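You operate a simulated robot arm through the tools that you are given. There is no shell and no other tool.

Carry out the task below with a simulated robot arm. There is one attempt and no reset: what you move stays moved.

Task
Shut the packed carton and staple both ends of its lid.
Fine: one staple an end; turn the turntable half round between them and leave it so.
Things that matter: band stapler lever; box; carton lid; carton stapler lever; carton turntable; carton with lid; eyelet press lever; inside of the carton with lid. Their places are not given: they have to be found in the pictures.

The check looks at the end state, three seconds after you hand in, the way a careful person would. Anything else that was tipped, shoved, dropped, spilled or broken makes it a failure. Lids that push on must go on centred and level and be pressed home; caps that screw on are set level and turned clockwise until they are tight.

Robot
A 7-joint arm with a four-finger gripper, fixed in place. Base frame: the origin is on the floor under the middle of its stand, x ahead of it, y to its left, z up. Lengths are in m, angles in degrees, forces in N, time in s.
It reaches about 1.223 m from its shoulder. Its first joint turns from -69.0 to 172.0 degrees. Payload 3.67 kg.
Tool frame: the origin (TCP) lies between the finger pads and is the grasp point; the fingertips stand 0.028 m ahead of it; z points along the fingers, y is the line along which they close. The gripper opens to 0.112 m; its body begins 0.073 m behind the TCP.
Orientation is that of the tool frame in the base frame, as a unit quaternion [x, y, z, w]. With the fingers straight down and closing along the base's y, the tool's x points along the base's -x, its y along +y and its z along -z.

Tools
- The arm moves only by the tool move_arm. Its arguments are lists of equal length, an entry for each row: "slide": the shift along the tool's x, y, z in units of 25 mm (1.0 is 25 mm), a list of three; "rotation": the turn, a rotation vector about the tool's x, y, z in units of 8 degrees (1.0 is 8 degrees), a list of three; "fingers": the closure, from 0 (fully open) to 1 (shut). In form: {"slide": [[dx, dy, dz], ...], "rotation": [[ax, ay, az], ...], "fingers": [fingers, ...]}. A call has 1 to 20 rows; each row shifts and turns the commanded pose from where the row before left it, along the tool's axes as they then stand. A call with a number of a shift or a turn outside -1 to 1 is refused whole. Rows are played at 5 a second. More than 0.05 m and 8.6 degrees between two rows, or a gripper value outside its range, and nothing of the call is played. Where a pose cannot be reached the arm comes as near as it can. A force on the tool above 40 N (or 10 N above the force at the start of the call, whichever is more), or a blocked arm, ends the call early, and 0.2 s more pass. Each finger travels about 0.1025 m/s and halts on what it meets, pressing with about 31 N; the grip force reading is that of the motor and also rises with nothing between the fingers. The clock runs only during rows and for 0.2 s after the last one: add rows that do not move to give the fingers time. It gives the time, the measured TCP pose, the force on the tool (base axes), the opening and the grip force at its end, in the units of the frame above (readings bear some noise), with the torque about the TCP (base axes, N m) and any sound that the robot's microphone picked up.
- Cameras (640 x 400 px; columns grow to the right, rows downward): "scene" is fixed at [0.3999, -0.6483, 1.6057]; the picture's right is [0.51, -0.86, 0.00], its down [-0.63, -0.37, -0.68] and it looks along [0.58, 0.34, -0.74] (base axes); focal length 214 px, centre (320, 200). "wrist" rides on the gripper at [0.06, -0.018, -0.104] in the tool frame; the picture's right is [0.29, 0.96, 0.00], its down [-0.80, 0.24, -0.55] and it looks along [-0.53, 0.16, 0.83] (tool axes); focal length 234 px, centre (320, 200).
- capture(camera): a new picture of that camera. It takes no simulated time.
- slide_trunk(by): slides the trunk up (or, below 0, down) by that many m; the arm rides with it, the base frame stays. It gives what a move gives, with no picture.
- pixel_to_xyz(camera, pixels): for up to 12 pixels [column, row] of the newest picture of that camera ("zoom" is the newest enlarged one), the place [x, y, z] in the base frame of the surface seen there, good to about 0.002 m. It takes no simulated time.
- zoom(camera, box): a new picture of the part [left, top, right, bottom] of that camera's present view, enlarged. It takes no simulated time.
- job_done(): hands the job in; it is judged then, once.

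Open the gripper and draw the arm clear of the work before you hand the job in, unless the task says otherwise.

The tools are called after "Call:" as name(argument=value, ...) on one line, values as JSON. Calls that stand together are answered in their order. move_arm: Moves the arm, as the interface text tells. Its arguments: {"type":"object","properties":{"slide":{"type":"array"},"rotation":{"type":"array"},"fingers":{"type":"array"}},"required":["slide","rotation","fingers"]} The other tools are called the same way: slide_trunk (by) moves the trunk up or down; capture (camera) takes a picture; pixel_to_xyz (camera, pixels) gives the place of the surface under pixels of a picture; zoom (camera, box) takes an enlarged picture of a part of a camera's view; job_done () hands the job in.

At the start:

```text
time_s: 0.0
ee_pos: [0.5217, -0.2438, 1.4506]
ee_rot: [0.0, 1.0, 0.0, 0.0]
wrist_force: [0.5, -0.5, -0.3]
wrist_torque: [-0.02, -0.03, 0.03]
width: 0.1122
grasp_force: 0.1
trunk travel left (down, up): [-0.675, 0.165]
```

scene: 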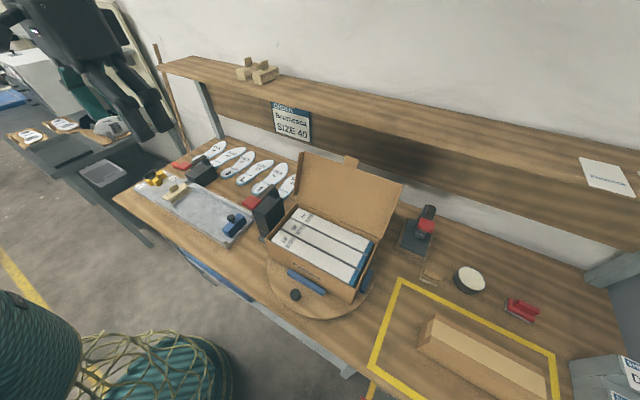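
wrist: 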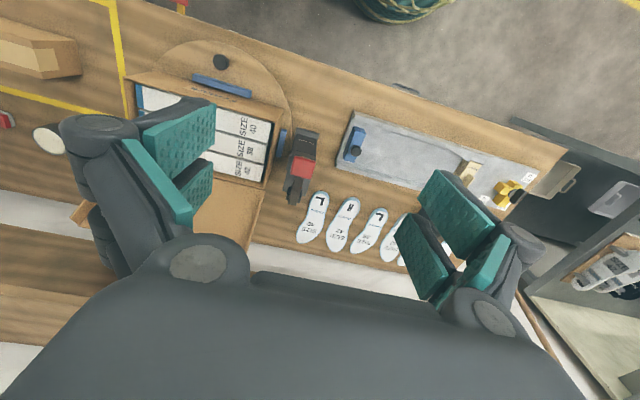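

The scene picture shows an open carton on a round turntable near (320,245), with the lid up behind it, and several stapler-like devices around it. I will zoom in on the work area.

Call:
zoom(camera="scene", box=[230, 140, 450, 330])

Call:
zoom(camera="scene", box=[120, 120, 320, 260])

Call:
zoom(camera="scene", box=[360, 190, 600, 390])

Call:
zoom(camera="wrist", box=[110, 30, 370, 250])

```text
2.11 times, centred on (340, 235) of scene
```

zoom: 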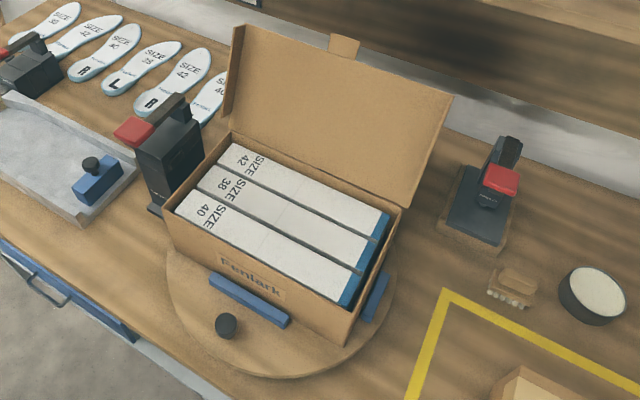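

```text
2.86 times, centred on (220, 190) of scene
```

zoom: 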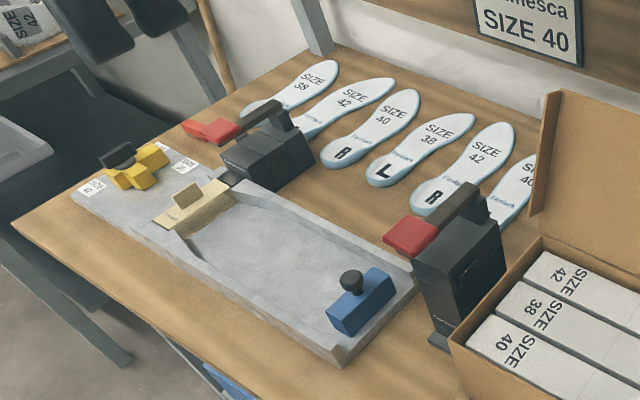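

```text
2.00 times, centred on (480, 290) of scene
```

zoom: 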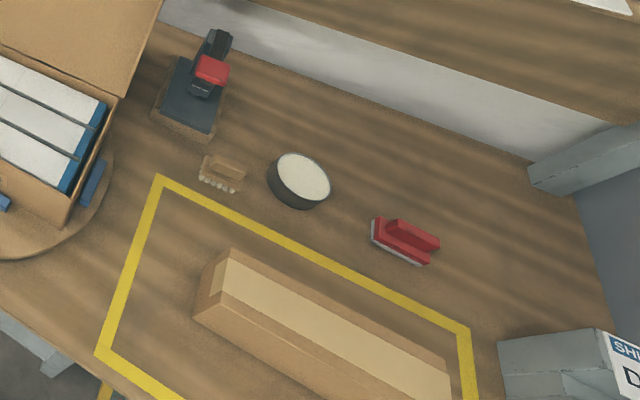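

```text
1.82 times, centred on (240, 140) of wrist
```

zoom: 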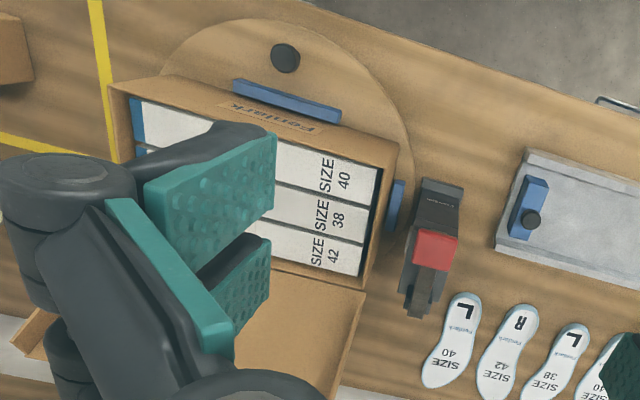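

I can see three levers: one on the tall stapler at the carton's left end, one on the fixture at the far left, and the eyelet press on the right. I zoom in tightly on the carton and locate points on it.

Call:
zoom(camera="scene", box=[240, 145, 410, 325])

```text
2.22 times, centred on (325, 235) of scene
```

zoom: 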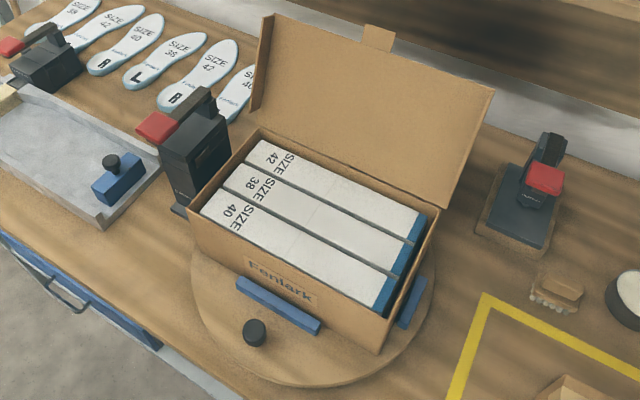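

I mark the carton corners, lid corners, tab, turntable rim, knob and stapler lever in this zoom.

Call:
pixel_to_xyz(camera="zoom", pixels=[[189, 211], [378, 318], [438, 213], [262, 131], [271, 17], [492, 90], [378, 36], [255, 325], [155, 127], [205, 95], [192, 150], [340, 376]])

Call:
pixel_to_xyz(camera="zoom", pixels=[[252, 108], [465, 200], [258, 80], [480, 140], [225, 120], [175, 208], [278, 305], [408, 305], [230, 200], [400, 260], [255, 340], [365, 60]])

```text
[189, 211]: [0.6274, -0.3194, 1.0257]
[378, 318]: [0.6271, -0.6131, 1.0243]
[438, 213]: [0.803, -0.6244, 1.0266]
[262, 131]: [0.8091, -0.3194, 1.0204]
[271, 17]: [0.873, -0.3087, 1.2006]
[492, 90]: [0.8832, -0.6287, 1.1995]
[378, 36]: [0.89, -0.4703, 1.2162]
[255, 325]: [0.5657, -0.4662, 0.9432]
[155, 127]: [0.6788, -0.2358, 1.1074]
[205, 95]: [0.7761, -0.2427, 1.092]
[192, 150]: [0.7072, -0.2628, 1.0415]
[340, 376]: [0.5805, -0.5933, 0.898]
```

```text
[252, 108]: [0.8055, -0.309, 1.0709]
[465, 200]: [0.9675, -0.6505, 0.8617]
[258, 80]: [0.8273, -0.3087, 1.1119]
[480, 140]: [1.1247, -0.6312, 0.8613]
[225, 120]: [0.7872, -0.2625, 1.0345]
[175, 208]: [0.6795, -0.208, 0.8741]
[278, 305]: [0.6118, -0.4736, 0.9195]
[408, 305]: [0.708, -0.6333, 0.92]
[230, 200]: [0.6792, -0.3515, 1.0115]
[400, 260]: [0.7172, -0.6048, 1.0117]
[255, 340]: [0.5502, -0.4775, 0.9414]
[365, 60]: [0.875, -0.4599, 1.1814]
```

I need the shelf and the other obstacles around the carton; I mark shelf edges, stapler parts and the eyelet press in the scene picture.

Call:
capture(camera="scene")

Call:
pixel_to_xyz(camera="scene", pixels=[[200, 76], [330, 124], [450, 166], [600, 222], [330, 110], [400, 165], [425, 222], [430, 208], [417, 240], [290, 130], [270, 75], [352, 160]])

Call:
zoom(camera="scene", box=[240, 170, 310, 250])

```text
taken
```

scene: 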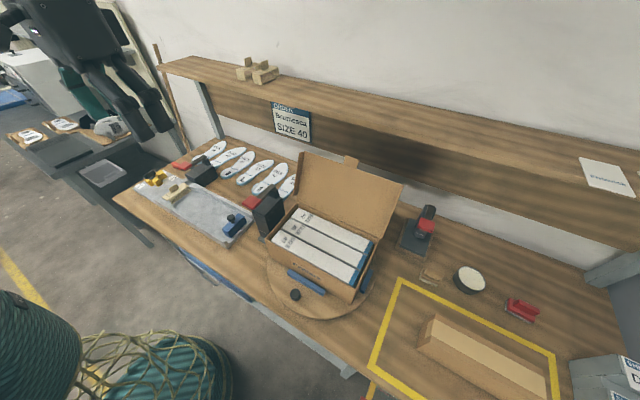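

```text
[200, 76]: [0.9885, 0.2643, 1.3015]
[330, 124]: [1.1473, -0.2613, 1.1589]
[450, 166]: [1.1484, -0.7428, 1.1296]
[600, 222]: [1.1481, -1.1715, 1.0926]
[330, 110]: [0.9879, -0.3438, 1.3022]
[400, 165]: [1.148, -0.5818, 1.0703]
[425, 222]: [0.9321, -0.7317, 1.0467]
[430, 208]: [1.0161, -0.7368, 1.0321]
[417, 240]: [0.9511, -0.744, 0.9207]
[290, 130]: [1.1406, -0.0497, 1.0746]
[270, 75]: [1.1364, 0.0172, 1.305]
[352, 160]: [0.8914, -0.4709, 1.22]
```

```text
5.00 times, centred on (275, 210) of scene
```

zoom: 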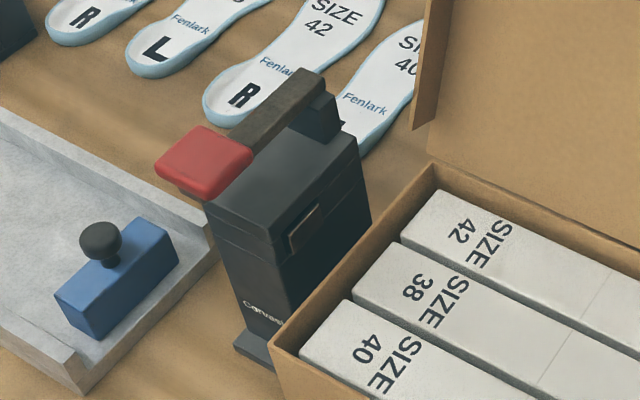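

The stapler sits at the carton's left end, with its nose slot facing the carton at zoom (308,228) and the lever pivot behind. I read its nose, paddle and base points.

Call:
pixel_to_xyz(camera="zoom", pixels=[[308, 228], [300, 245], [335, 250], [205, 205], [272, 240], [355, 140], [205, 150], [175, 165], [235, 165], [300, 85], [255, 335], [255, 355]])

Call:
pixel_to_xyz(camera="zoom", pixels=[[425, 110], [430, 50], [420, 128], [436, 165], [272, 350], [200, 180], [205, 130], [250, 150], [320, 125], [240, 130], [280, 110], [310, 75]])

```text
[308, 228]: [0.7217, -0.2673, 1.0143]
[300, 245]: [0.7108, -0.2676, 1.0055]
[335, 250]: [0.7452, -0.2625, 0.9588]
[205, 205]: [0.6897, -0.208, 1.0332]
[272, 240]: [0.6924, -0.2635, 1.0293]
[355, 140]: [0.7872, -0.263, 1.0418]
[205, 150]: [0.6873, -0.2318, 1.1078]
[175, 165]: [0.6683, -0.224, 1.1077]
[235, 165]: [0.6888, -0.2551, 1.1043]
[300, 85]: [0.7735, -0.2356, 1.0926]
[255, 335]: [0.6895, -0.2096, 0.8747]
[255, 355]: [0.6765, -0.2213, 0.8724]
```

```text
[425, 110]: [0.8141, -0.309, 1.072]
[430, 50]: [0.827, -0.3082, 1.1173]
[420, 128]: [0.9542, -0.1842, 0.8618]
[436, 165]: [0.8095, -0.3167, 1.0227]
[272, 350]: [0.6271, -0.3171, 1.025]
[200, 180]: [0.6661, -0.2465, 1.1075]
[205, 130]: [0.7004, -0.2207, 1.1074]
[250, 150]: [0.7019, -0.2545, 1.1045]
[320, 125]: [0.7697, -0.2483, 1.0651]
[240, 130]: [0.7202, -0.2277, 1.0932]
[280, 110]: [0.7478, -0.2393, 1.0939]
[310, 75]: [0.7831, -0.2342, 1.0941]
```

The carton stapler has its red paddle at about (0.683,-0.238,1.107), nose toward the carton at y≈-0.268, and the lid leans back behind x≈0.81. I close the fingers to see the shape of the closed gripper before using it as a pusher.

Call:
move_arm(slide=[[-1, 0, 0], [-1, 0, 0], [-1, 0, 0], [-1, 0, 0], [0, 0, 0]], rotation=[[0, 0, 0], [0, 0, 0], [0, 0, 0], [0, 0, 0], [0, 0, 0]], fingers=[1, 1, 1, 1, 1])

Call:
capture(camera="wrist")

Call:
capture(camera="scene")

```text
time_s: 1.2
ee_pos: [0.6205, -0.2458, 1.4501]
ee_rot: [0.0, 1.0, 0.001, 0.0]
wrist_force: [0.5, -0.8, 0.8]
wrist_torque: [-0.01, -0.04, 0.01]
width: 0.0
grasp_force: 30.9
trunk travel left (down, up): [-0.675, 0.165]
```

```text
taken
```

wrist: 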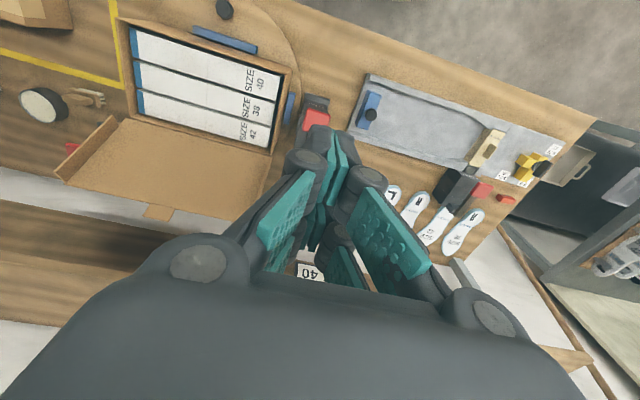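

```text
taken
```

scene: 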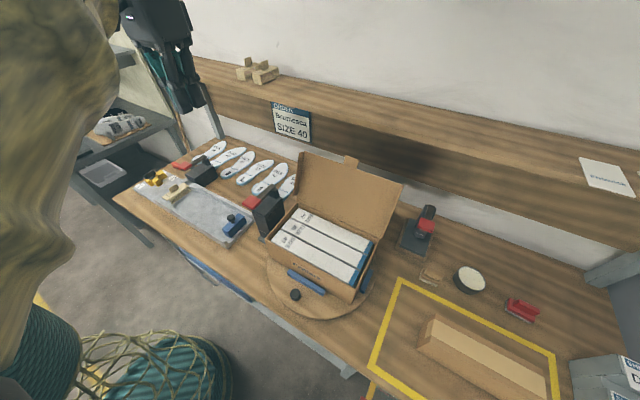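

The gripper is now seen at (165,50) in the scene picture with fingers closed. I zoom on it to judge its size.

Call:
zoom(camera="scene", box=[90, 0, 250, 120])

Call:
zoom(camera="wrist", box=[140, 100, 500, 340])

```text
3.33 times, centred on (170, 60) of scene
```

zoom: 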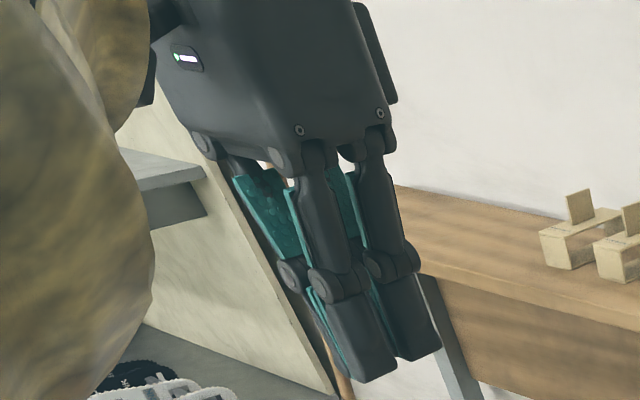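

```text
1.67 times, centred on (320, 220) of wrist
```

zoom: 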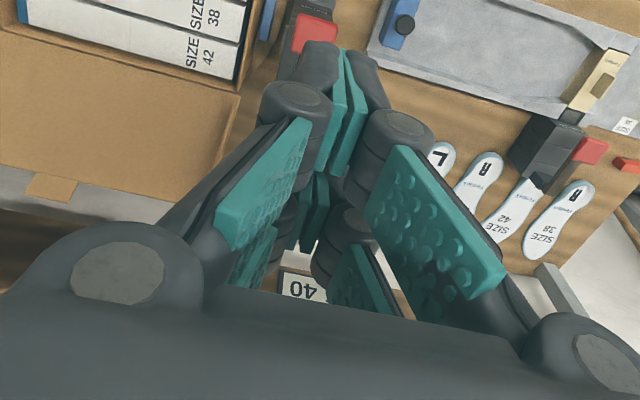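

I re-zoom the scene on the gripper so I can measure the fingertips and body in base coordinates.

Call:
zoom(camera="scene", box=[90, 0, 250, 120])

Call:
pixel_to_xyz(camera="zoom", pixels=[[372, 378], [392, 370], [436, 348], [330, 320], [325, 285], [400, 260], [275, 160], [390, 140], [385, 100], [300, 130], [210, 150], [345, 360]])

```text
3.33 times, centred on (170, 60) of scene
```

zoom: 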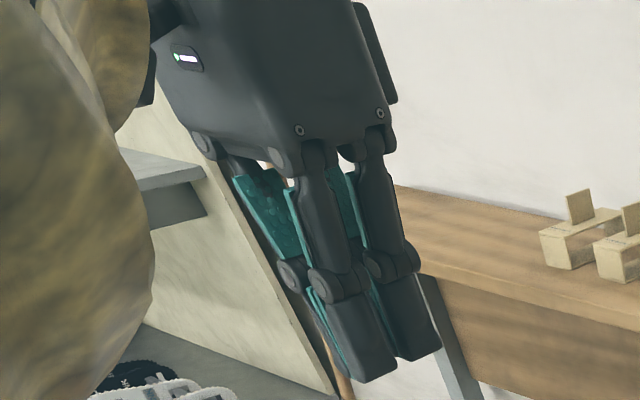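

```text
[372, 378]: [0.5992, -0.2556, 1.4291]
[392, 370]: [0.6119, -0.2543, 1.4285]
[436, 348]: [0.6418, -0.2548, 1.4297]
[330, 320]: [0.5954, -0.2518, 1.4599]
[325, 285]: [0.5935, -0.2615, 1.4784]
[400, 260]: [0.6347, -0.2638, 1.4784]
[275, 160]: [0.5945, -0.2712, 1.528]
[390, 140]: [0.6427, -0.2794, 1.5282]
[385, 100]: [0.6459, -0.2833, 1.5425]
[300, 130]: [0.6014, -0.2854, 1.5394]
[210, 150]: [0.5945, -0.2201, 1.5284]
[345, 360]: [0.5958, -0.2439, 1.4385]
```

The closed fingers are only about 5 cm by 2.5 cm, so they fit between the lid's back (x≈0.885 at its top) and the shelf front (x≈0.985). I first move above that gap, off the tab, at y≈-0.415.

Call:
move_arm(slide=[[-0.93, -0.57, 0.3], [-0.93, -0.57, 0.3], [-0.93, -0.57, 0.3], [-0.93, -0.57, 0.3], [-0.93, -0.57, 0.3], [-0.93, -0.57, 0.3], [-0.93, -0.57, 0.3], [-0.93, -0.57, 0.3], [-0.93, -0.57, 0.3], [-0.93, -0.57, 0.3], [-0.93, -0.57, 0.3], [-0.93, -0.57, 0.3], [0, 0, 0]], rotation=[[0, 0, 0], [0, 0, 0], [0, 0, 0], [0, 0, 0], [0, 0, 0], [0, 0, 0], [0, 0, 0], [0, 0, 0], [0, 0, 0], [0, 0, 0], [0, 0, 0], [0, 0, 0], [0, 0, 0]], fingers=[1, 1, 1, 1, 1, 1, 1, 1, 1, 1, 1, 1, 1])

Call:
capture(camera="scene")

Call:
capture(camera="wrist")

```text
time_s: 4.0
ee_pos: [0.8997, -0.4123, 1.3616]
ee_rot: [0.0, 1.0, 0.002, 0.0]
wrist_force: [-0.3, -0.2, 1.1]
wrist_torque: [0.02, -0.02, 0.03]
width: 0.0
grasp_force: 30.8
trunk travel left (down, up): [-0.675, 0.165]
```

```text
taken
```

scene: 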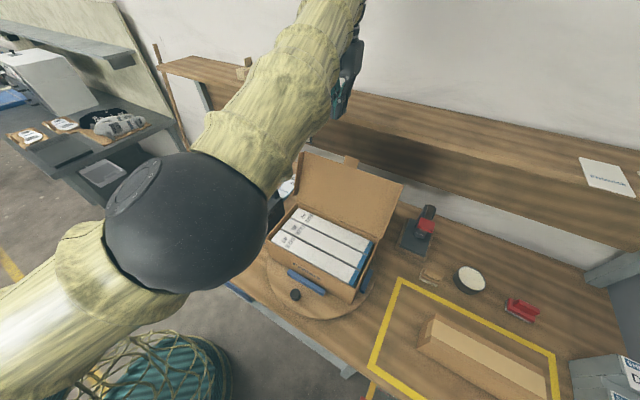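

```text
taken
```

wrist: 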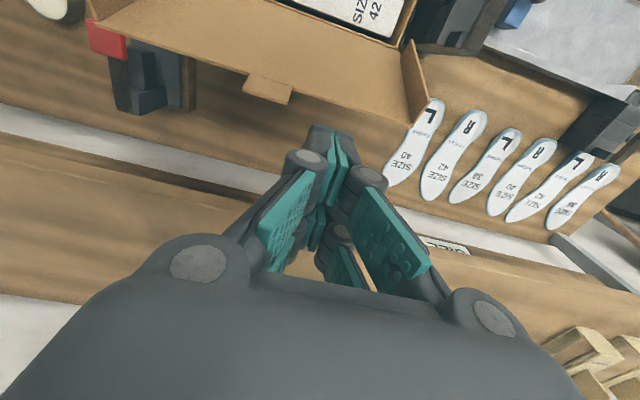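

The gripper is at (0.900,-0.412,1.362), just ahead of the shelf edge with the lid's back edge below it. I tilt it 20° (body toward the robot) and lower the tips behind the lid.

Call:
move_arm(slide=[[0, 0, 0], [0, 0, 0], [0, 0, 0], [0, 0, 0], [0.15, 0, 0.81], [0.15, 0, 0.81], [0.15, 0, 0.81], [0.15, 0, 0.81], [0, 0, 0]], rotation=[[0, -0.63, 0], [0, -0.63, 0], [0, -0.63, 0], [0, -0.63, 0], [0, 0, 0], [0, 0, 0], [0, 0, 0], [0, 0, 0], [0, 0, 0]], fingers=[1, 1, 1, 1, 1, 1, 1, 1, 1])

Call:
capture(camera="scene")

Call:
capture(camera="wrist")

```text
time_s: 6.0
ee_pos: [0.9158, -0.4129, 1.2774]
ee_rot: [-0.001, 0.984, 0.0, 0.176]
wrist_force: [-0.4, -1.0, 0.2]
wrist_torque: [0.01, -0.01, -0.01]
width: 0.0001
grasp_force: 31.0
trunk travel left (down, up): [-0.675, 0.165]
```

```text
taken
```

scene: 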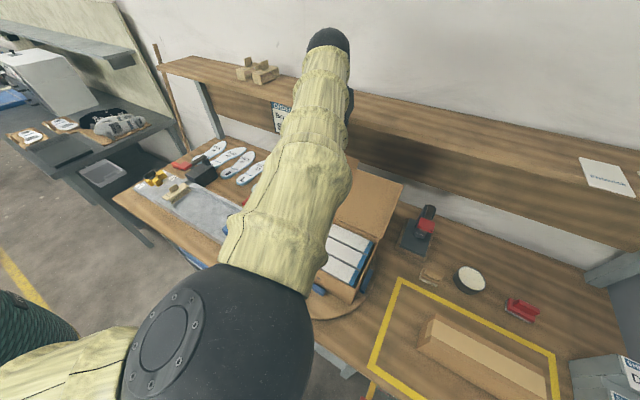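

```text
taken
```

wrist: 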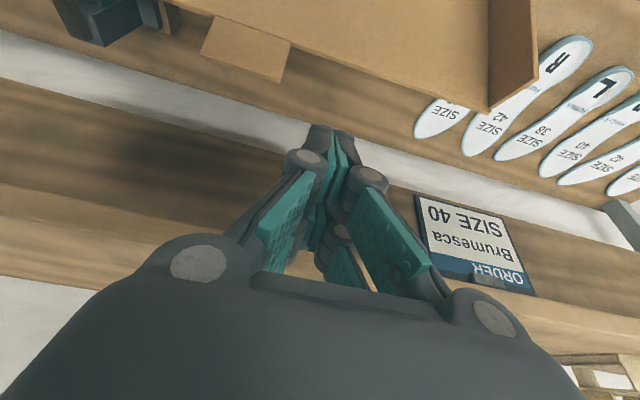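

The tool is tilted and is at z 1.277, behind the lid. The forearm crosses the picture, so I check how high it is above the carton.

Call:
pixel_to_xyz(camera="scene", pixels=[[220, 340], [270, 230], [310, 180], [330, 110], [330, 50], [280, 290], [350, 180], [345, 215]])

Call:
pixel_to_xyz(camera="wrist", pixels=[[240, 50], [350, 50], [440, 85], [500, 95], [100, 210], [230, 130], [480, 100]])

```text
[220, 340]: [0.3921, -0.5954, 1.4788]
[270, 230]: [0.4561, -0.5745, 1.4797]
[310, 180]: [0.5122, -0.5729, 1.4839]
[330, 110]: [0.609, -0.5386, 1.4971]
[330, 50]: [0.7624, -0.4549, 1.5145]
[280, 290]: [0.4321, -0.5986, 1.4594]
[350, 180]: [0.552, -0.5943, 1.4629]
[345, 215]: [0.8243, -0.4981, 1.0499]
```

```text
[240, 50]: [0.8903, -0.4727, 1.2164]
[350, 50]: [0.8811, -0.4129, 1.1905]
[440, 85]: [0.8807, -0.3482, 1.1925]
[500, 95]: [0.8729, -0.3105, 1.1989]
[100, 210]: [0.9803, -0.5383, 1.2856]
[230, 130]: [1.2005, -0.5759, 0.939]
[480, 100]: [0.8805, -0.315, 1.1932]
```

The forearm's top is at z≈1.48 and the lid's edge at (0.881, -0.41, 1.19), so there is room. I lower the tips about 8 cm more behind the lid.

Call:
move_arm(slide=[[0.083, 0, 0.79], [0.083, 0, 0.79], [0.083, 0, 0.79], [0.083, 0, 0.79], [0, 0, 0]], rotation=[[0, 0, 0], [0, 0, 0], [0, 0, 0], [0, 0, 0], [0, 0, 0]], fingers=[1, 1, 1, 1, 1])

Call:
capture(camera="wrist")

Call:
capture(camera="scene")

```text
time_s: 7.2
ee_pos: [0.9331, -0.4147, 1.2014]
ee_rot: [0.0, 0.985, 0.001, 0.175]
wrist_force: [-0.3, -0.3, -0.2]
wrist_torque: [0.03, -0.03, -0.01]
width: 0.0
grasp_force: 31.0
trunk travel left (down, up): [-0.675, 0.165]
```

```text
taken
```

wrist: 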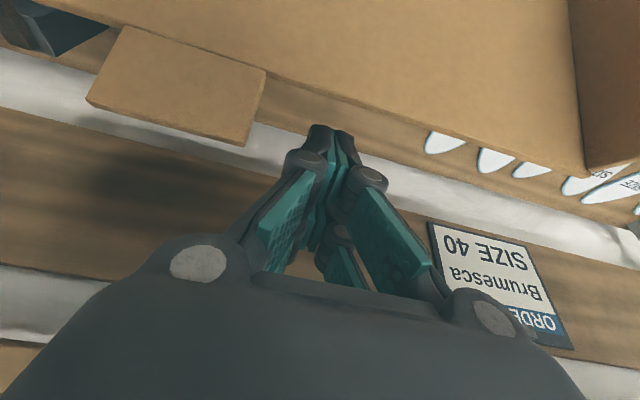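

```text
taken
```

scene: 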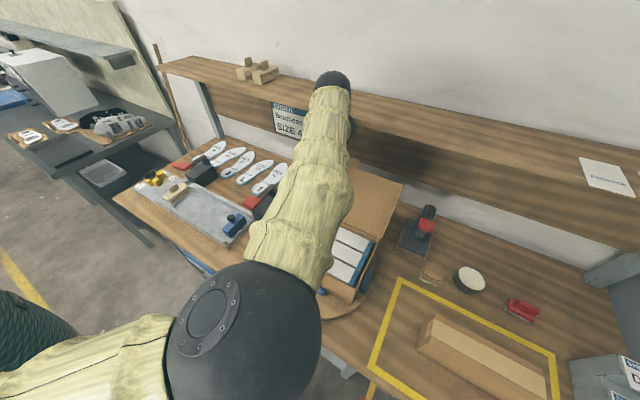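

The fingers are behind the lid at (0.933,-0.415,1.201) with the tab clear on the left. I pull straight toward -x to swing the lid up.

Call:
move_arm(slide=[[0.752, 0, -0.274], [0.752, 0, -0.274], [0.752, 0, -0.274], [0.752, 0, -0.274], [0.752, 0, -0.274], [0, 0, 0]], rotation=[[0, 0, 0], [0, 0, 0], [0, 0, 0], [0, 0, 0], [0, 0, 0], [0, 0, 0]], fingers=[1, 1, 1, 1, 1, 1])

Call:
capture(camera="wrist")

Call:
capture(camera="scene")

```text
time_s: 8.6
ee_pos: [0.8356, -0.4126, 1.2019]
ee_rot: [0.0, 0.985, 0.0, 0.174]
wrist_force: [-0.3, -0.2, -0.2]
wrist_torque: [-0.02, 0.02, 0.0]
width: 0.0
grasp_force: 31.1
trunk travel left (down, up): [-0.675, 0.165]
```

```text
taken
```

wrist: 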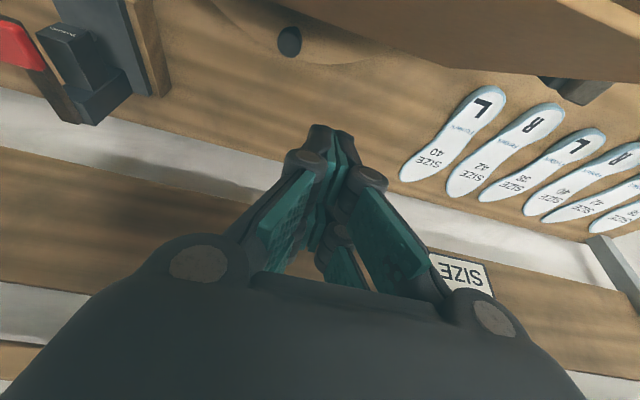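

```text
taken
```

scene: 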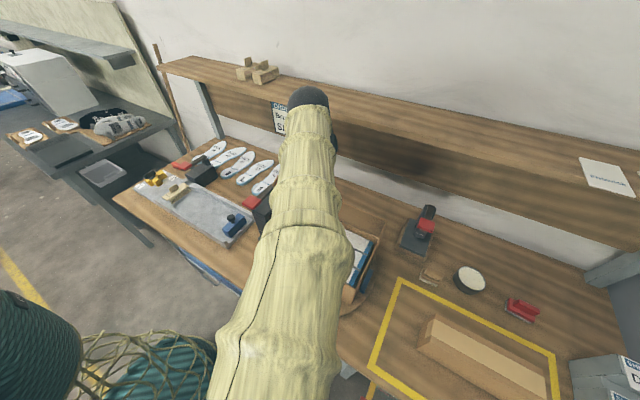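

The lid has swung to near vertical (its panel is at the top right of the wrist picture) with no noticeable force, and a second turntable knob shows at (290,40). I keep pulling toward -x.

Call:
move_arm(slide=[[0.752, 0, -0.274], [0.752, 0, -0.274], [0.752, 0, -0.274], [0.752, 0, -0.274], [0, 0, 0]], rotation=[[0, 0, 0], [0, 0, 0], [0, 0, 0], [0, 0, 0], [0, 0, 0]], fingers=[1, 1, 1, 1, 1])

Call:
capture(camera="wrist")

Call:
capture(camera="scene")

```text
time_s: 9.8
ee_pos: [0.7552, -0.4169, 1.2021]
ee_rot: [0.0, 0.985, 0.0, 0.174]
wrist_force: [-0.5, 0.4, -0.6]
wrist_torque: [0.01, 0.01, -0.02]
width: 0.0
grasp_force: 31.5
trunk travel left (down, up): [-0.675, 0.165]
```

```text
taken
```

wrist: 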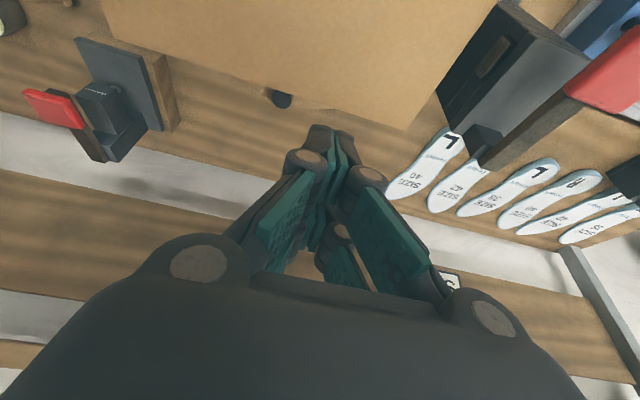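

```text
taken
```

scene: 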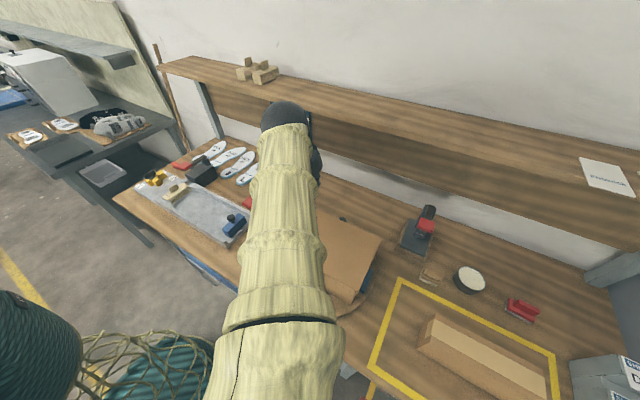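

The lid now shows as a flat panel in both pictures, so it has fallen toward shut. I measure it.

Call:
pixel_to_xyz(camera="wrist", pixels=[[270, 20], [400, 120], [130, 30], [480, 10], [280, 80], [490, 60], [600, 70]])

Call:
pixel_to_xyz(camera="scene", pixels=[[340, 230], [375, 240], [345, 285], [355, 270], [340, 250], [370, 270], [330, 300], [360, 300]])

Call:
zoom(camera="scene", box=[300, 190, 420, 340])

```text
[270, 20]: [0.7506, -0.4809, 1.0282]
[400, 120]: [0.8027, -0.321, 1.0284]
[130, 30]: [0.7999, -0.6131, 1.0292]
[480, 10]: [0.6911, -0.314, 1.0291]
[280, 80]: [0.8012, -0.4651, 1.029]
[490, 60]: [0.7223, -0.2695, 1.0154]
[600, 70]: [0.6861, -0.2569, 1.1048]
```

```text
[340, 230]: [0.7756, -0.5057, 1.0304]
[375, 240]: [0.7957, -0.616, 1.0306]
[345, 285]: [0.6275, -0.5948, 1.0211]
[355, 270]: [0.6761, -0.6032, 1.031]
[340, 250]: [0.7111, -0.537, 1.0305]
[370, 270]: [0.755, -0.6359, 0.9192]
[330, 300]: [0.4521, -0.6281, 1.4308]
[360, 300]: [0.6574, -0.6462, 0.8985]
```

```text
2.67 times, centred on (360, 265) of scene
```

zoom: 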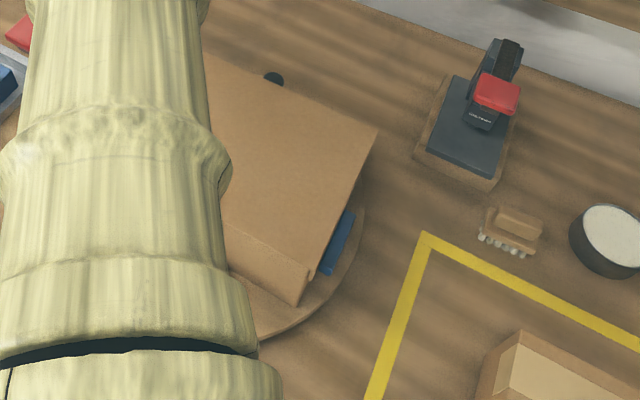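

The lid reads z≈1.029–1.031 at both hinge side and front, so it lies flat and shut. I draw the gripper up and back toward the robot to look at its front edge.

Call:
move_arm(slide=[[0.737, -0.353, -0.608], [0.737, -0.353, -0.608], [0.737, -0.353, -0.608], [0.737, -0.353, -0.608], [0.737, -0.353, -0.608], [0.737, -0.353, -0.608], [0, 0, 0]], rotation=[[0, 0, 0], [0, 0, 0], [0, 0.5, 0], [0, 0.5, 0], [0, 0.5, 0], [0, 0.5, 0], [0, 0.5, 0]], fingers=[1, 1, 1, 1, 1, 1, 1])

Call:
capture(camera="wrist")

Call:
capture(camera="scene")

```text
time_s: 11.4
ee_pos: [0.6241, -0.4676, 1.2579]
ee_rot: [-0.001, 1.0, 0.0, 0.001]
wrist_force: [-0.1, -0.2, -0.8]
wrist_torque: [-0.04, 0.04, -0.01]
width: 0.0
grasp_force: 31.1
trunk travel left (down, up): [-0.675, 0.165]
```

```text
taken
```

wrist: 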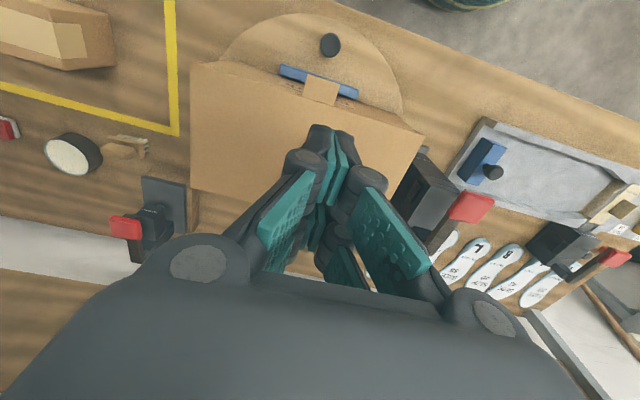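

```text
taken
```

scene: 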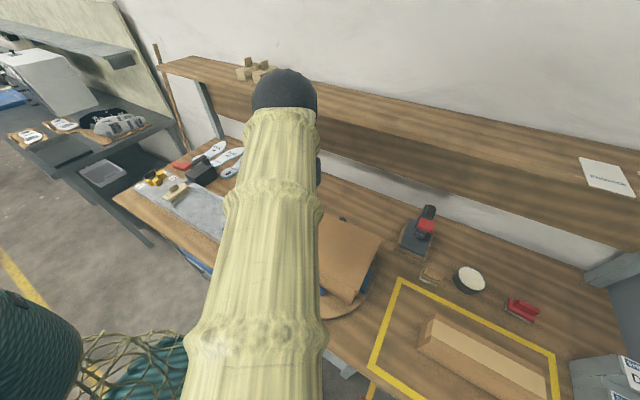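

The tab now sticks out over the front edge at (320,88) in the wrist picture. I measure the lid's corners and tab before pressing it.

Call:
pixel_to_xyz(camera="wrist", pixels=[[320, 82], [325, 98], [200, 70], [415, 132], [200, 180], [260, 110], [380, 125], [330, 45], [300, 72], [420, 185], [470, 207], [350, 95]])

Call:
zoom(camera="wrist", box=[180, 20, 500, 240])

```text
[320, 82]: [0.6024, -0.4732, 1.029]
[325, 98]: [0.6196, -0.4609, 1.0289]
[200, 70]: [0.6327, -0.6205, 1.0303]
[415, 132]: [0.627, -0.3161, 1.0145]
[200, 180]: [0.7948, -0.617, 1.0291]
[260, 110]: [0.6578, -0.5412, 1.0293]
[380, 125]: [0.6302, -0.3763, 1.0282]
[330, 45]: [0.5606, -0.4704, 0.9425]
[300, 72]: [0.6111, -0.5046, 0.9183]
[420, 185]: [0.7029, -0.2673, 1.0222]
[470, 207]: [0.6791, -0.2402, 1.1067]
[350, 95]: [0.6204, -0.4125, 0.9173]
```

```text
1.82 times, centred on (340, 130) of wrist
```

zoom: 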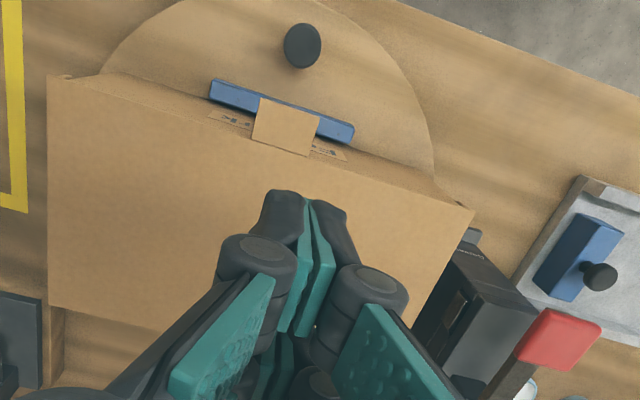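

The lid is level at z≈1.029 with the tab flat. I lower the closed fingertips onto its front-centre for a gentle press to be sure it is home.

Call:
move_arm(slide=[[-0.4, 0, 0.6], [-0.4, 0, 0.8], [-0.4, 0, 0.9], [0, 0, 0.9], [0, 0, 0.9], [0, 0, 0.9], [0, 0, 0.9], [0, 0, 0.9], [0, 0, 0.6], [0, 0, 0]], rotation=[[0, 0, 0], [0, 0, 0], [0, 0, 0], [0, 0, 0], [0, 0, 0], [0, 0, 0], [0, 0, 0], [0, 0, 0], [0, 0, 0], [0, 0, 0]], fingers=[1, 1, 1, 1, 1, 1, 1, 1, 1, 1])

```text
time_s: 13.6
ee_pos: [0.6531, -0.4672, 1.0738]
ee_rot: [-0.001, 1.0, 0.001, 0.002]
wrist_force: [0.1, 0.9, 0.0]
wrist_torque: [-0.01, 0.0, 0.03]
width: 0.0001
grasp_force: 30.8
trunk travel left (down, up): [-0.675, 0.165]
```

The tips are about 1.5 cm above the lid with no force yet. I go down in small steps to make a light contact.

Call:
move_arm(slide=[[0, 0, 0.25], [0, 0, 0.2], [0, 0, 0.12], [0, 0, 0.1], [0, 0, 0.08], [0, 0, 0]], rotation=[[0, 0, 0], [0, 0, 0], [0, 0, 0], [0, 0, 0], [0, 0, 0], [0, 0, 0]], fingers=[1, 1, 1, 1, 1, 1])

```text
time_s: 15.0
ee_pos: [0.6529, -0.4661, 1.0531]
ee_rot: [0.0, 1.0, 0.001, 0.002]
wrist_force: [-0.5, 0.7, 1.0]
wrist_torque: [0.0, 0.05, -0.01]
width: 0.006
grasp_force: 31.4
trunk travel left (down, up): [-0.675, 0.165]
```

The fingers just start to touch (width changed to 6 mm, force ~1 N). I press a few millimetres further for a firm but gentle push, then come off.

Call:
move_arm(slide=[[0, 0, 0.08], [0, 0, 0.08], [0, 0, 0]], rotation=[[0, 0, 0], [0, 0, 0], [0, 0, 0]], fingers=[1, 1, 1])

Call:
capture(camera="wrist")

```text
time_s: 15.8
ee_pos: [0.6529, -0.4664, 1.0515]
ee_rot: [0.0, 1.0, 0.0, 0.003]
wrist_force: [3.8, -5.7, 21.6]
wrist_torque: [-0.11, -0.34, -0.2]
width: 0.0058
grasp_force: 31.0
trunk travel left (down, up): [-0.675, 0.165]
```

```text
taken
```

wrist: 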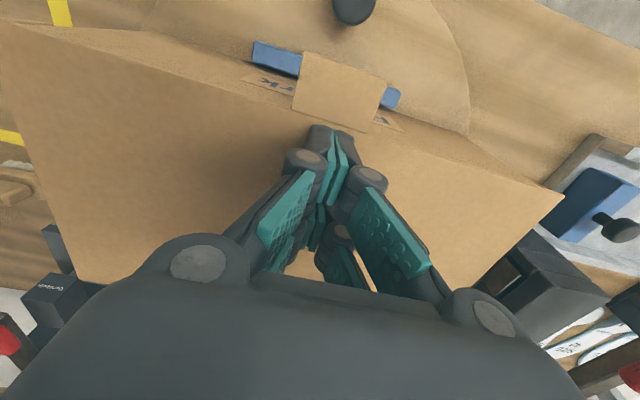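

The press reached about 22 N with the lid unmoved, so it is home. I lift off and move above the carton stapler's red paddle at (0.683,-0.238).

Call:
move_arm(slide=[[0, 0, -0.9], [0, 0, -0.9], [0, 0, -1], [0, 0, -1], [0, 0, -1], [0, 0, -1], [-0.1, 0.9, 0], [-0.15, 0.9, 0], [-0.15, 0.95, 0], [-0.15, 0.95, 0], [-0.15, 0.95, 0], [-0.15, 0.95, 0], [-0.15, 0.95, 0], [-0.15, 0.95, 0], [-0.05, 0.9, 0], [0, 0.75, 0], [0, 0, 0]], rotation=[[0, 0, 0], [0, 0, 0], [0, 0, 0], [0, 0, 0], [0, 0, 0], [0, 0, 0], [0, 0, 0], [0, 0, 0], [0, 0, 0], [0, 0, 0], [0, 0, 0], [0, 0, 0], [0, 0, 0], [0, 0, 0], [0, 0, 0], [0, 0, 0], [0, 0, 0]], fingers=[1, 1, 1, 1, 1, 1, 1, 1, 1, 1, 1, 1, 1, 1, 1, 1, 1])

Call:
capture(camera="wrist")

Call:
capture(camera="scene")

```text
time_s: 19.4
ee_pos: [0.6819, -0.238, 1.194]
ee_rot: [0.0, 1.0, 0.002, 0.0]
wrist_force: [0.0, 0.0, 0.2]
wrist_torque: [0.0, -0.01, -0.03]
width: 0.0
grasp_force: 30.9
trunk travel left (down, up): [-0.675, 0.165]
```

```text
taken
```

wrist: 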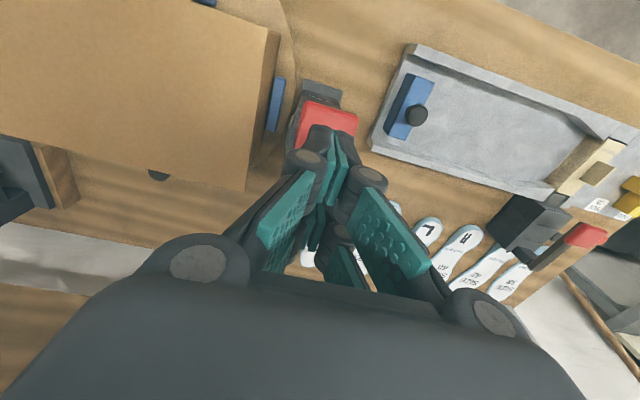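

```text
taken
```

scene: 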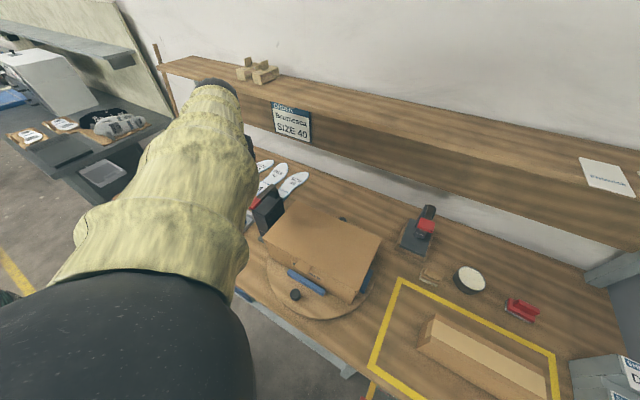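

The fingers are right over the paddle, and the scene shows the carton shut. I zoom on the stapler and carton end to check the line-up before pressing.

Call:
zoom(camera="scene", box=[240, 170, 400, 320])

Call:
pixel_to_xyz(camera="wrist", pixels=[[300, 110], [355, 120], [330, 110], [300, 140], [275, 30], [245, 190], [265, 110], [160, 176]])

```text
2.67 times, centred on (320, 245) of scene
```

zoom: 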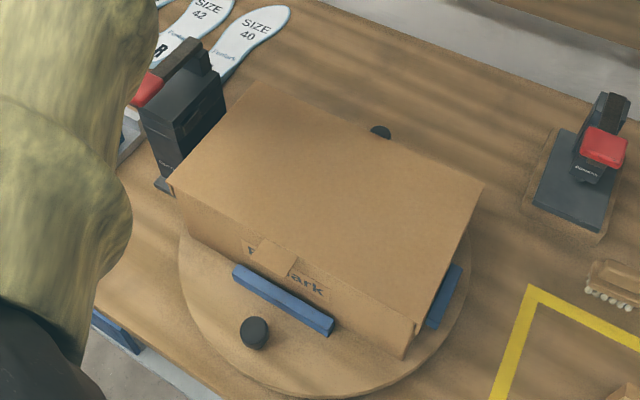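

```text
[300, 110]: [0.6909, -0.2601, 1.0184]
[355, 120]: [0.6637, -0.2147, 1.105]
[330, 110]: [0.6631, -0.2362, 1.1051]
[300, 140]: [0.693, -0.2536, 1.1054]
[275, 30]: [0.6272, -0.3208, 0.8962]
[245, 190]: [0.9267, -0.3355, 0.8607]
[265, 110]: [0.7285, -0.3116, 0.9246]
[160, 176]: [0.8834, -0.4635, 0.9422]
```

The paddle spans x 0.663–0.70, y -0.256…-0.215, centred under the fingers, and its top is at z≈1.106. I lower to just above it, then press gradually.

Call:
move_arm(slide=[[0, 0, 0.7], [0, 0, 0.7], [0, 0, 0.6], [0, 0, 0.2], [0, 0, 0.2], [0, 0, 0.2], [0, 0, 0]], rotation=[[0, 0, 0], [0, 0, 0], [0, 0, 0], [0, 0, 0], [0, 0, 0], [0, 0, 0], [0, 0, 0]], fingers=[1, 1, 1, 1, 1, 1, 1])

```text
time_s: 21.0
ee_pos: [0.6839, -0.2362, 1.1302]
ee_rot: [0.0, 1.0, -0.001, 0.002]
wrist_force: [0.6, 0.9, 1.0]
wrist_torque: [0.01, -0.02, 0.0]
width: 0.0062
grasp_force: 35.5
trunk travel left (down, up): [-0.675, 0.165]
```

Contact with the paddle is just beginning at TCP z≈1.130. I press down in small steps and listen for the stapler.

Call:
move_arm(slide=[[0, 0, 0.2], [0, 0, 0.2], [0, 0, 0.2], [0, 0, 0]], rotation=[[0, 0, 0], [0, 0, 0], [0, 0, 0], [0, 0, 0]], fingers=[1, 1, 1, 1])

```text
time_s: 22.0
ee_pos: [0.6825, -0.238, 1.1165]
ee_rot: [0.0, 1.0, 0.0, 0.002]
wrist_force: [-1.3, 2.4, 4.4]
wrist_torque: [0.05, -0.07, 0.02]
width: 0.0061
grasp_force: 35.9
trunk travel left (down, up): [-0.675, 0.165]
```

The lever is moving: 4.4 N at z 1.1165. I keep going down in the same small steps.

Call:
move_arm(slide=[[0, 0, 0.2], [0, 0, 0.2], [0, 0, 0.2], [0, 0, 0]], rotation=[[0, 0, 0], [0, 0, 0], [0, 0, 0], [0, 0, 0]], fingers=[1, 1, 1, 1])

```text
time_s: 22.7
ee_pos: [0.6837, -0.2376, 1.1093]
ee_rot: [0.0, 1.0, 0.001, 0.006]
wrist_force: [-6.4, -1.7, 21.6]
wrist_torque: [-0.05, -0.2, -0.02]
width: 0.006
grasp_force: 35.4
trunk travel left (down, up): [-0.675, 0.165]
stopped in row 3: the force on the tool passed its limit at 46 N (the readings are from after the stop); the commanded pose is now the measured one
```

The force peaked at 46 N near z 1.109, so the lever may have reached its stop, though no sound was reported. I look at the stapler and carton end.

Call:
capture(camera="wrist")

Call:
zoom(camera="scene", box=[240, 170, 330, 260])

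```text
taken
```

wrist: 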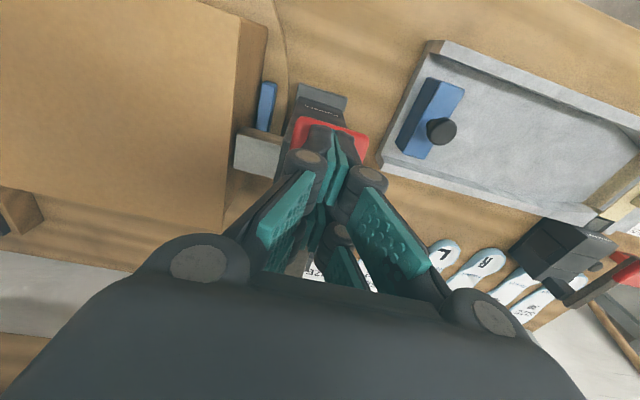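

```text
4.44 times, centred on (285, 215) of scene
```

zoom: 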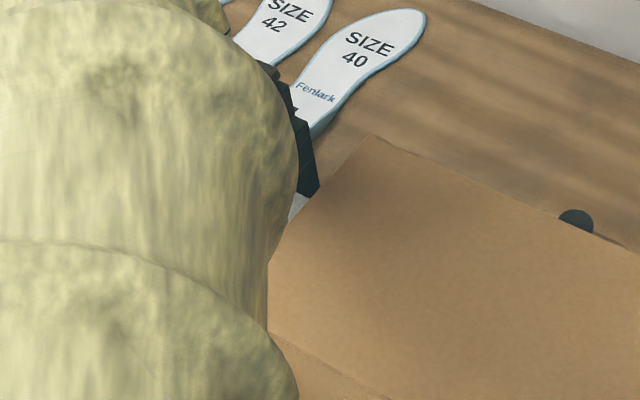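

A grey ram has come out of the stapler to the carton end at about (258,155). I measure whether it actually touches the lid's end flap.

Call:
zoom(camera="wrist", box=[200, 60, 380, 200])

Call:
pixel_to_xyz(camera="wrist", pixels=[[258, 155], [240, 152], [275, 160], [245, 170], [250, 135], [255, 60], [240, 120], [330, 125], [360, 140], [300, 130]])

```text
2.86 times, centred on (290, 130) of wrist
```

zoom: 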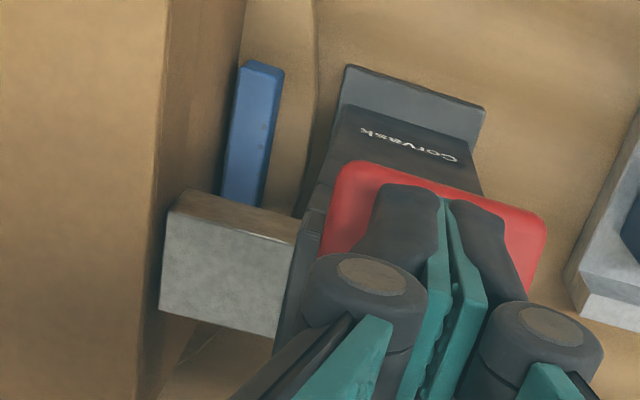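

```text
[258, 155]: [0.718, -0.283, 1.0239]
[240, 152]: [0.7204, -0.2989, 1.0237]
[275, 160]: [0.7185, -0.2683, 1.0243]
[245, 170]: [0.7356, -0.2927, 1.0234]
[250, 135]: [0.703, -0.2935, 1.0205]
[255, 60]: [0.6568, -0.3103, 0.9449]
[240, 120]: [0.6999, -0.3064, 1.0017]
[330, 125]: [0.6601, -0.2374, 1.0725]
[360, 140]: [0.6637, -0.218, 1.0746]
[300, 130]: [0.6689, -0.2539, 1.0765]
```

The ram's face is at y≈-0.301 while the lid's flap is at y≈-0.311, so the stroke is not yet complete and no sound came. Without releasing, I press on in finer steps.

Call:
move_arm(slide=[[0, 0, 0.06], [0, 0, 0.06], [0, 0, 0.06], [0, 0, 0]], rotation=[[0, 0, 0], [0, 0, 0], [0, 0, 0], [0, 0, 0]], fingers=[1, 1, 1, 1])

Call:
capture(camera="wrist")

Call:
pixel_to_xyz(camera="wrist", pixels=[[258, 155], [240, 152], [238, 160], [330, 125], [360, 140], [245, 60], [220, 190], [250, 135]])

```text
time_s: 23.3
ee_pos: [0.6843, -0.2361, 1.1108]
ee_rot: [0.0, 1.0, 0.002, 0.008]
wrist_force: [-6.8, -1.7, 21.2]
wrist_torque: [-0.06, -0.18, -0.02]
width: 0.0058
grasp_force: 35.8
trunk travel left (down, up): [-0.675, 0.165]
stopped in row 2: the force on the tool passed its limit at 42 N (the readings are from after the stop); the commanded pose is now the measured one
```

```text
taken
```

wrist: 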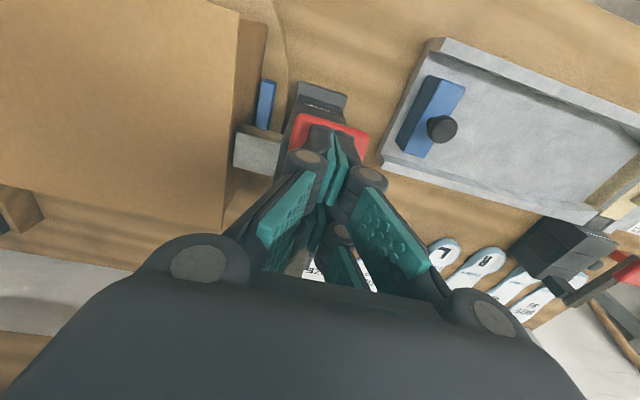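

```text
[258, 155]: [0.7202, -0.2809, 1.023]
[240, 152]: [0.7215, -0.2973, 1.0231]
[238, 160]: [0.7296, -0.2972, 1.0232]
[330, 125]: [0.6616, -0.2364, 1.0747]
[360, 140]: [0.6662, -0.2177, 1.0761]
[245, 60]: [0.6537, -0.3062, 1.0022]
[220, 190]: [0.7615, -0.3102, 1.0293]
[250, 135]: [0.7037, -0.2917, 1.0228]
```

The lever stops hard near 14° of travel even at 42 N. I zoom in on the gap between ram and flap to judge whether the stroke is complete.

Call:
zoom(camera="wrist", box=[210, 90, 300, 190])

Call:
pixel_to_xyz(camera="zoom", pixels=[[150, 230], [165, 230], [180, 230], [195, 230], [215, 230], [240, 230], [150, 320], [165, 320], [180, 320], [200, 320], [200, 150], [230, 150]])

```text
4.00 times, centred on (255, 140) of wrist
```

zoom: 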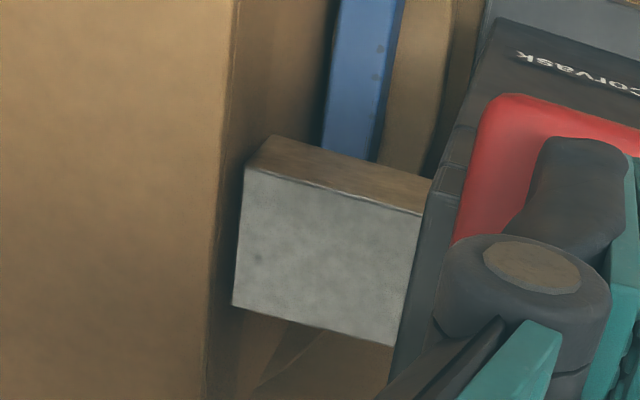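

```text
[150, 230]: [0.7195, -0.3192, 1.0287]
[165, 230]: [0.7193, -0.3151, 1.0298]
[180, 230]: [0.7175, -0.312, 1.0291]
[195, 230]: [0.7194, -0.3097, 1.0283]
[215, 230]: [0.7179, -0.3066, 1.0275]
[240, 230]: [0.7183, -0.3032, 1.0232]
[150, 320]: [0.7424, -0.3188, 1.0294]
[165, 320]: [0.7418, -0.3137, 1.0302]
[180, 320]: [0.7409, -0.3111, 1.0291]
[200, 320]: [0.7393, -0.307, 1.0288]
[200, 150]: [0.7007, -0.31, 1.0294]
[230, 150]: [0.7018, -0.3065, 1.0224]
```

The ram face (y≈-0.303) is within about 3 mm of the flap (y≈-0.3066) and no staple sound was heard, and my contact is near the lever's pivot side. Keeping it pressed, I shift the fingers toward the paddle's outer end for better leverage and press again.

Call:
move_arm(slide=[[0.4, 0, 0.08], [0.4, 0, 0.08], [0, 0, 0]], rotation=[[0, 0, 0], [0, 0, 0], [0, 0, 0]], fingers=[1, 1, 1])

```text
time_s: 23.7
ee_pos: [0.6809, -0.2356, 1.1102]
ee_rot: [0.0, 1.0, 0.002, 0.013]
wrist_force: [1.0, 1.1, 5.8]
wrist_torque: [0.0, -0.19, 0.02]
width: 0.0061
grasp_force: 36.1
trunk travel left (down, up): [-0.675, 0.165]
stopped in row 2: the force on the tool passed its limit at 49 N (the readings are from after the stop); the commanded pose is now the measured one
```

The force relaxed to 5.8 N at the same height, so this is a hard end stop with a light return spring: the lever is fully down. I check the ram once more, then release.

Call:
capture(camera="wrist")

Call:
zoom(camera="wrist", box=[200, 80, 380, 200])

```text
taken
```

wrist: 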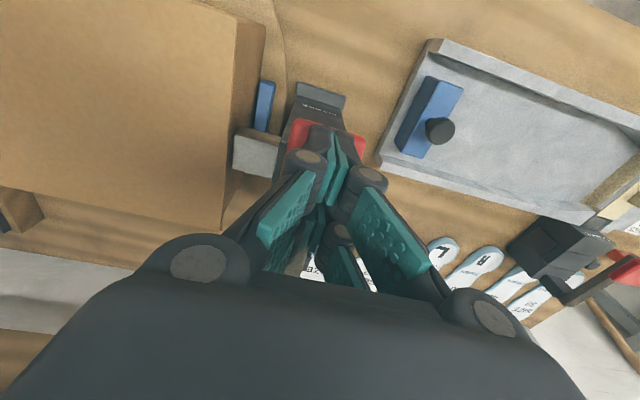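

```text
3.33 times, centred on (290, 140) of wrist
```

zoom: 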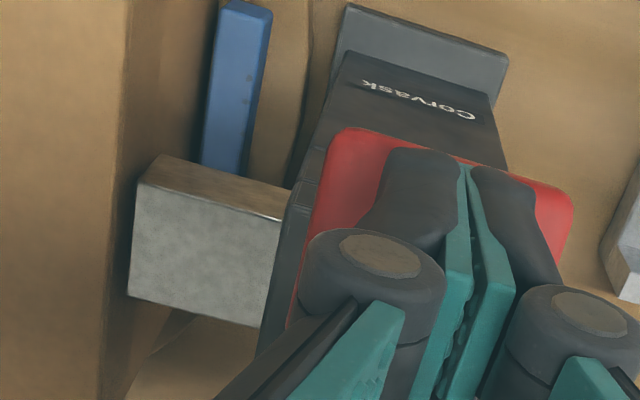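

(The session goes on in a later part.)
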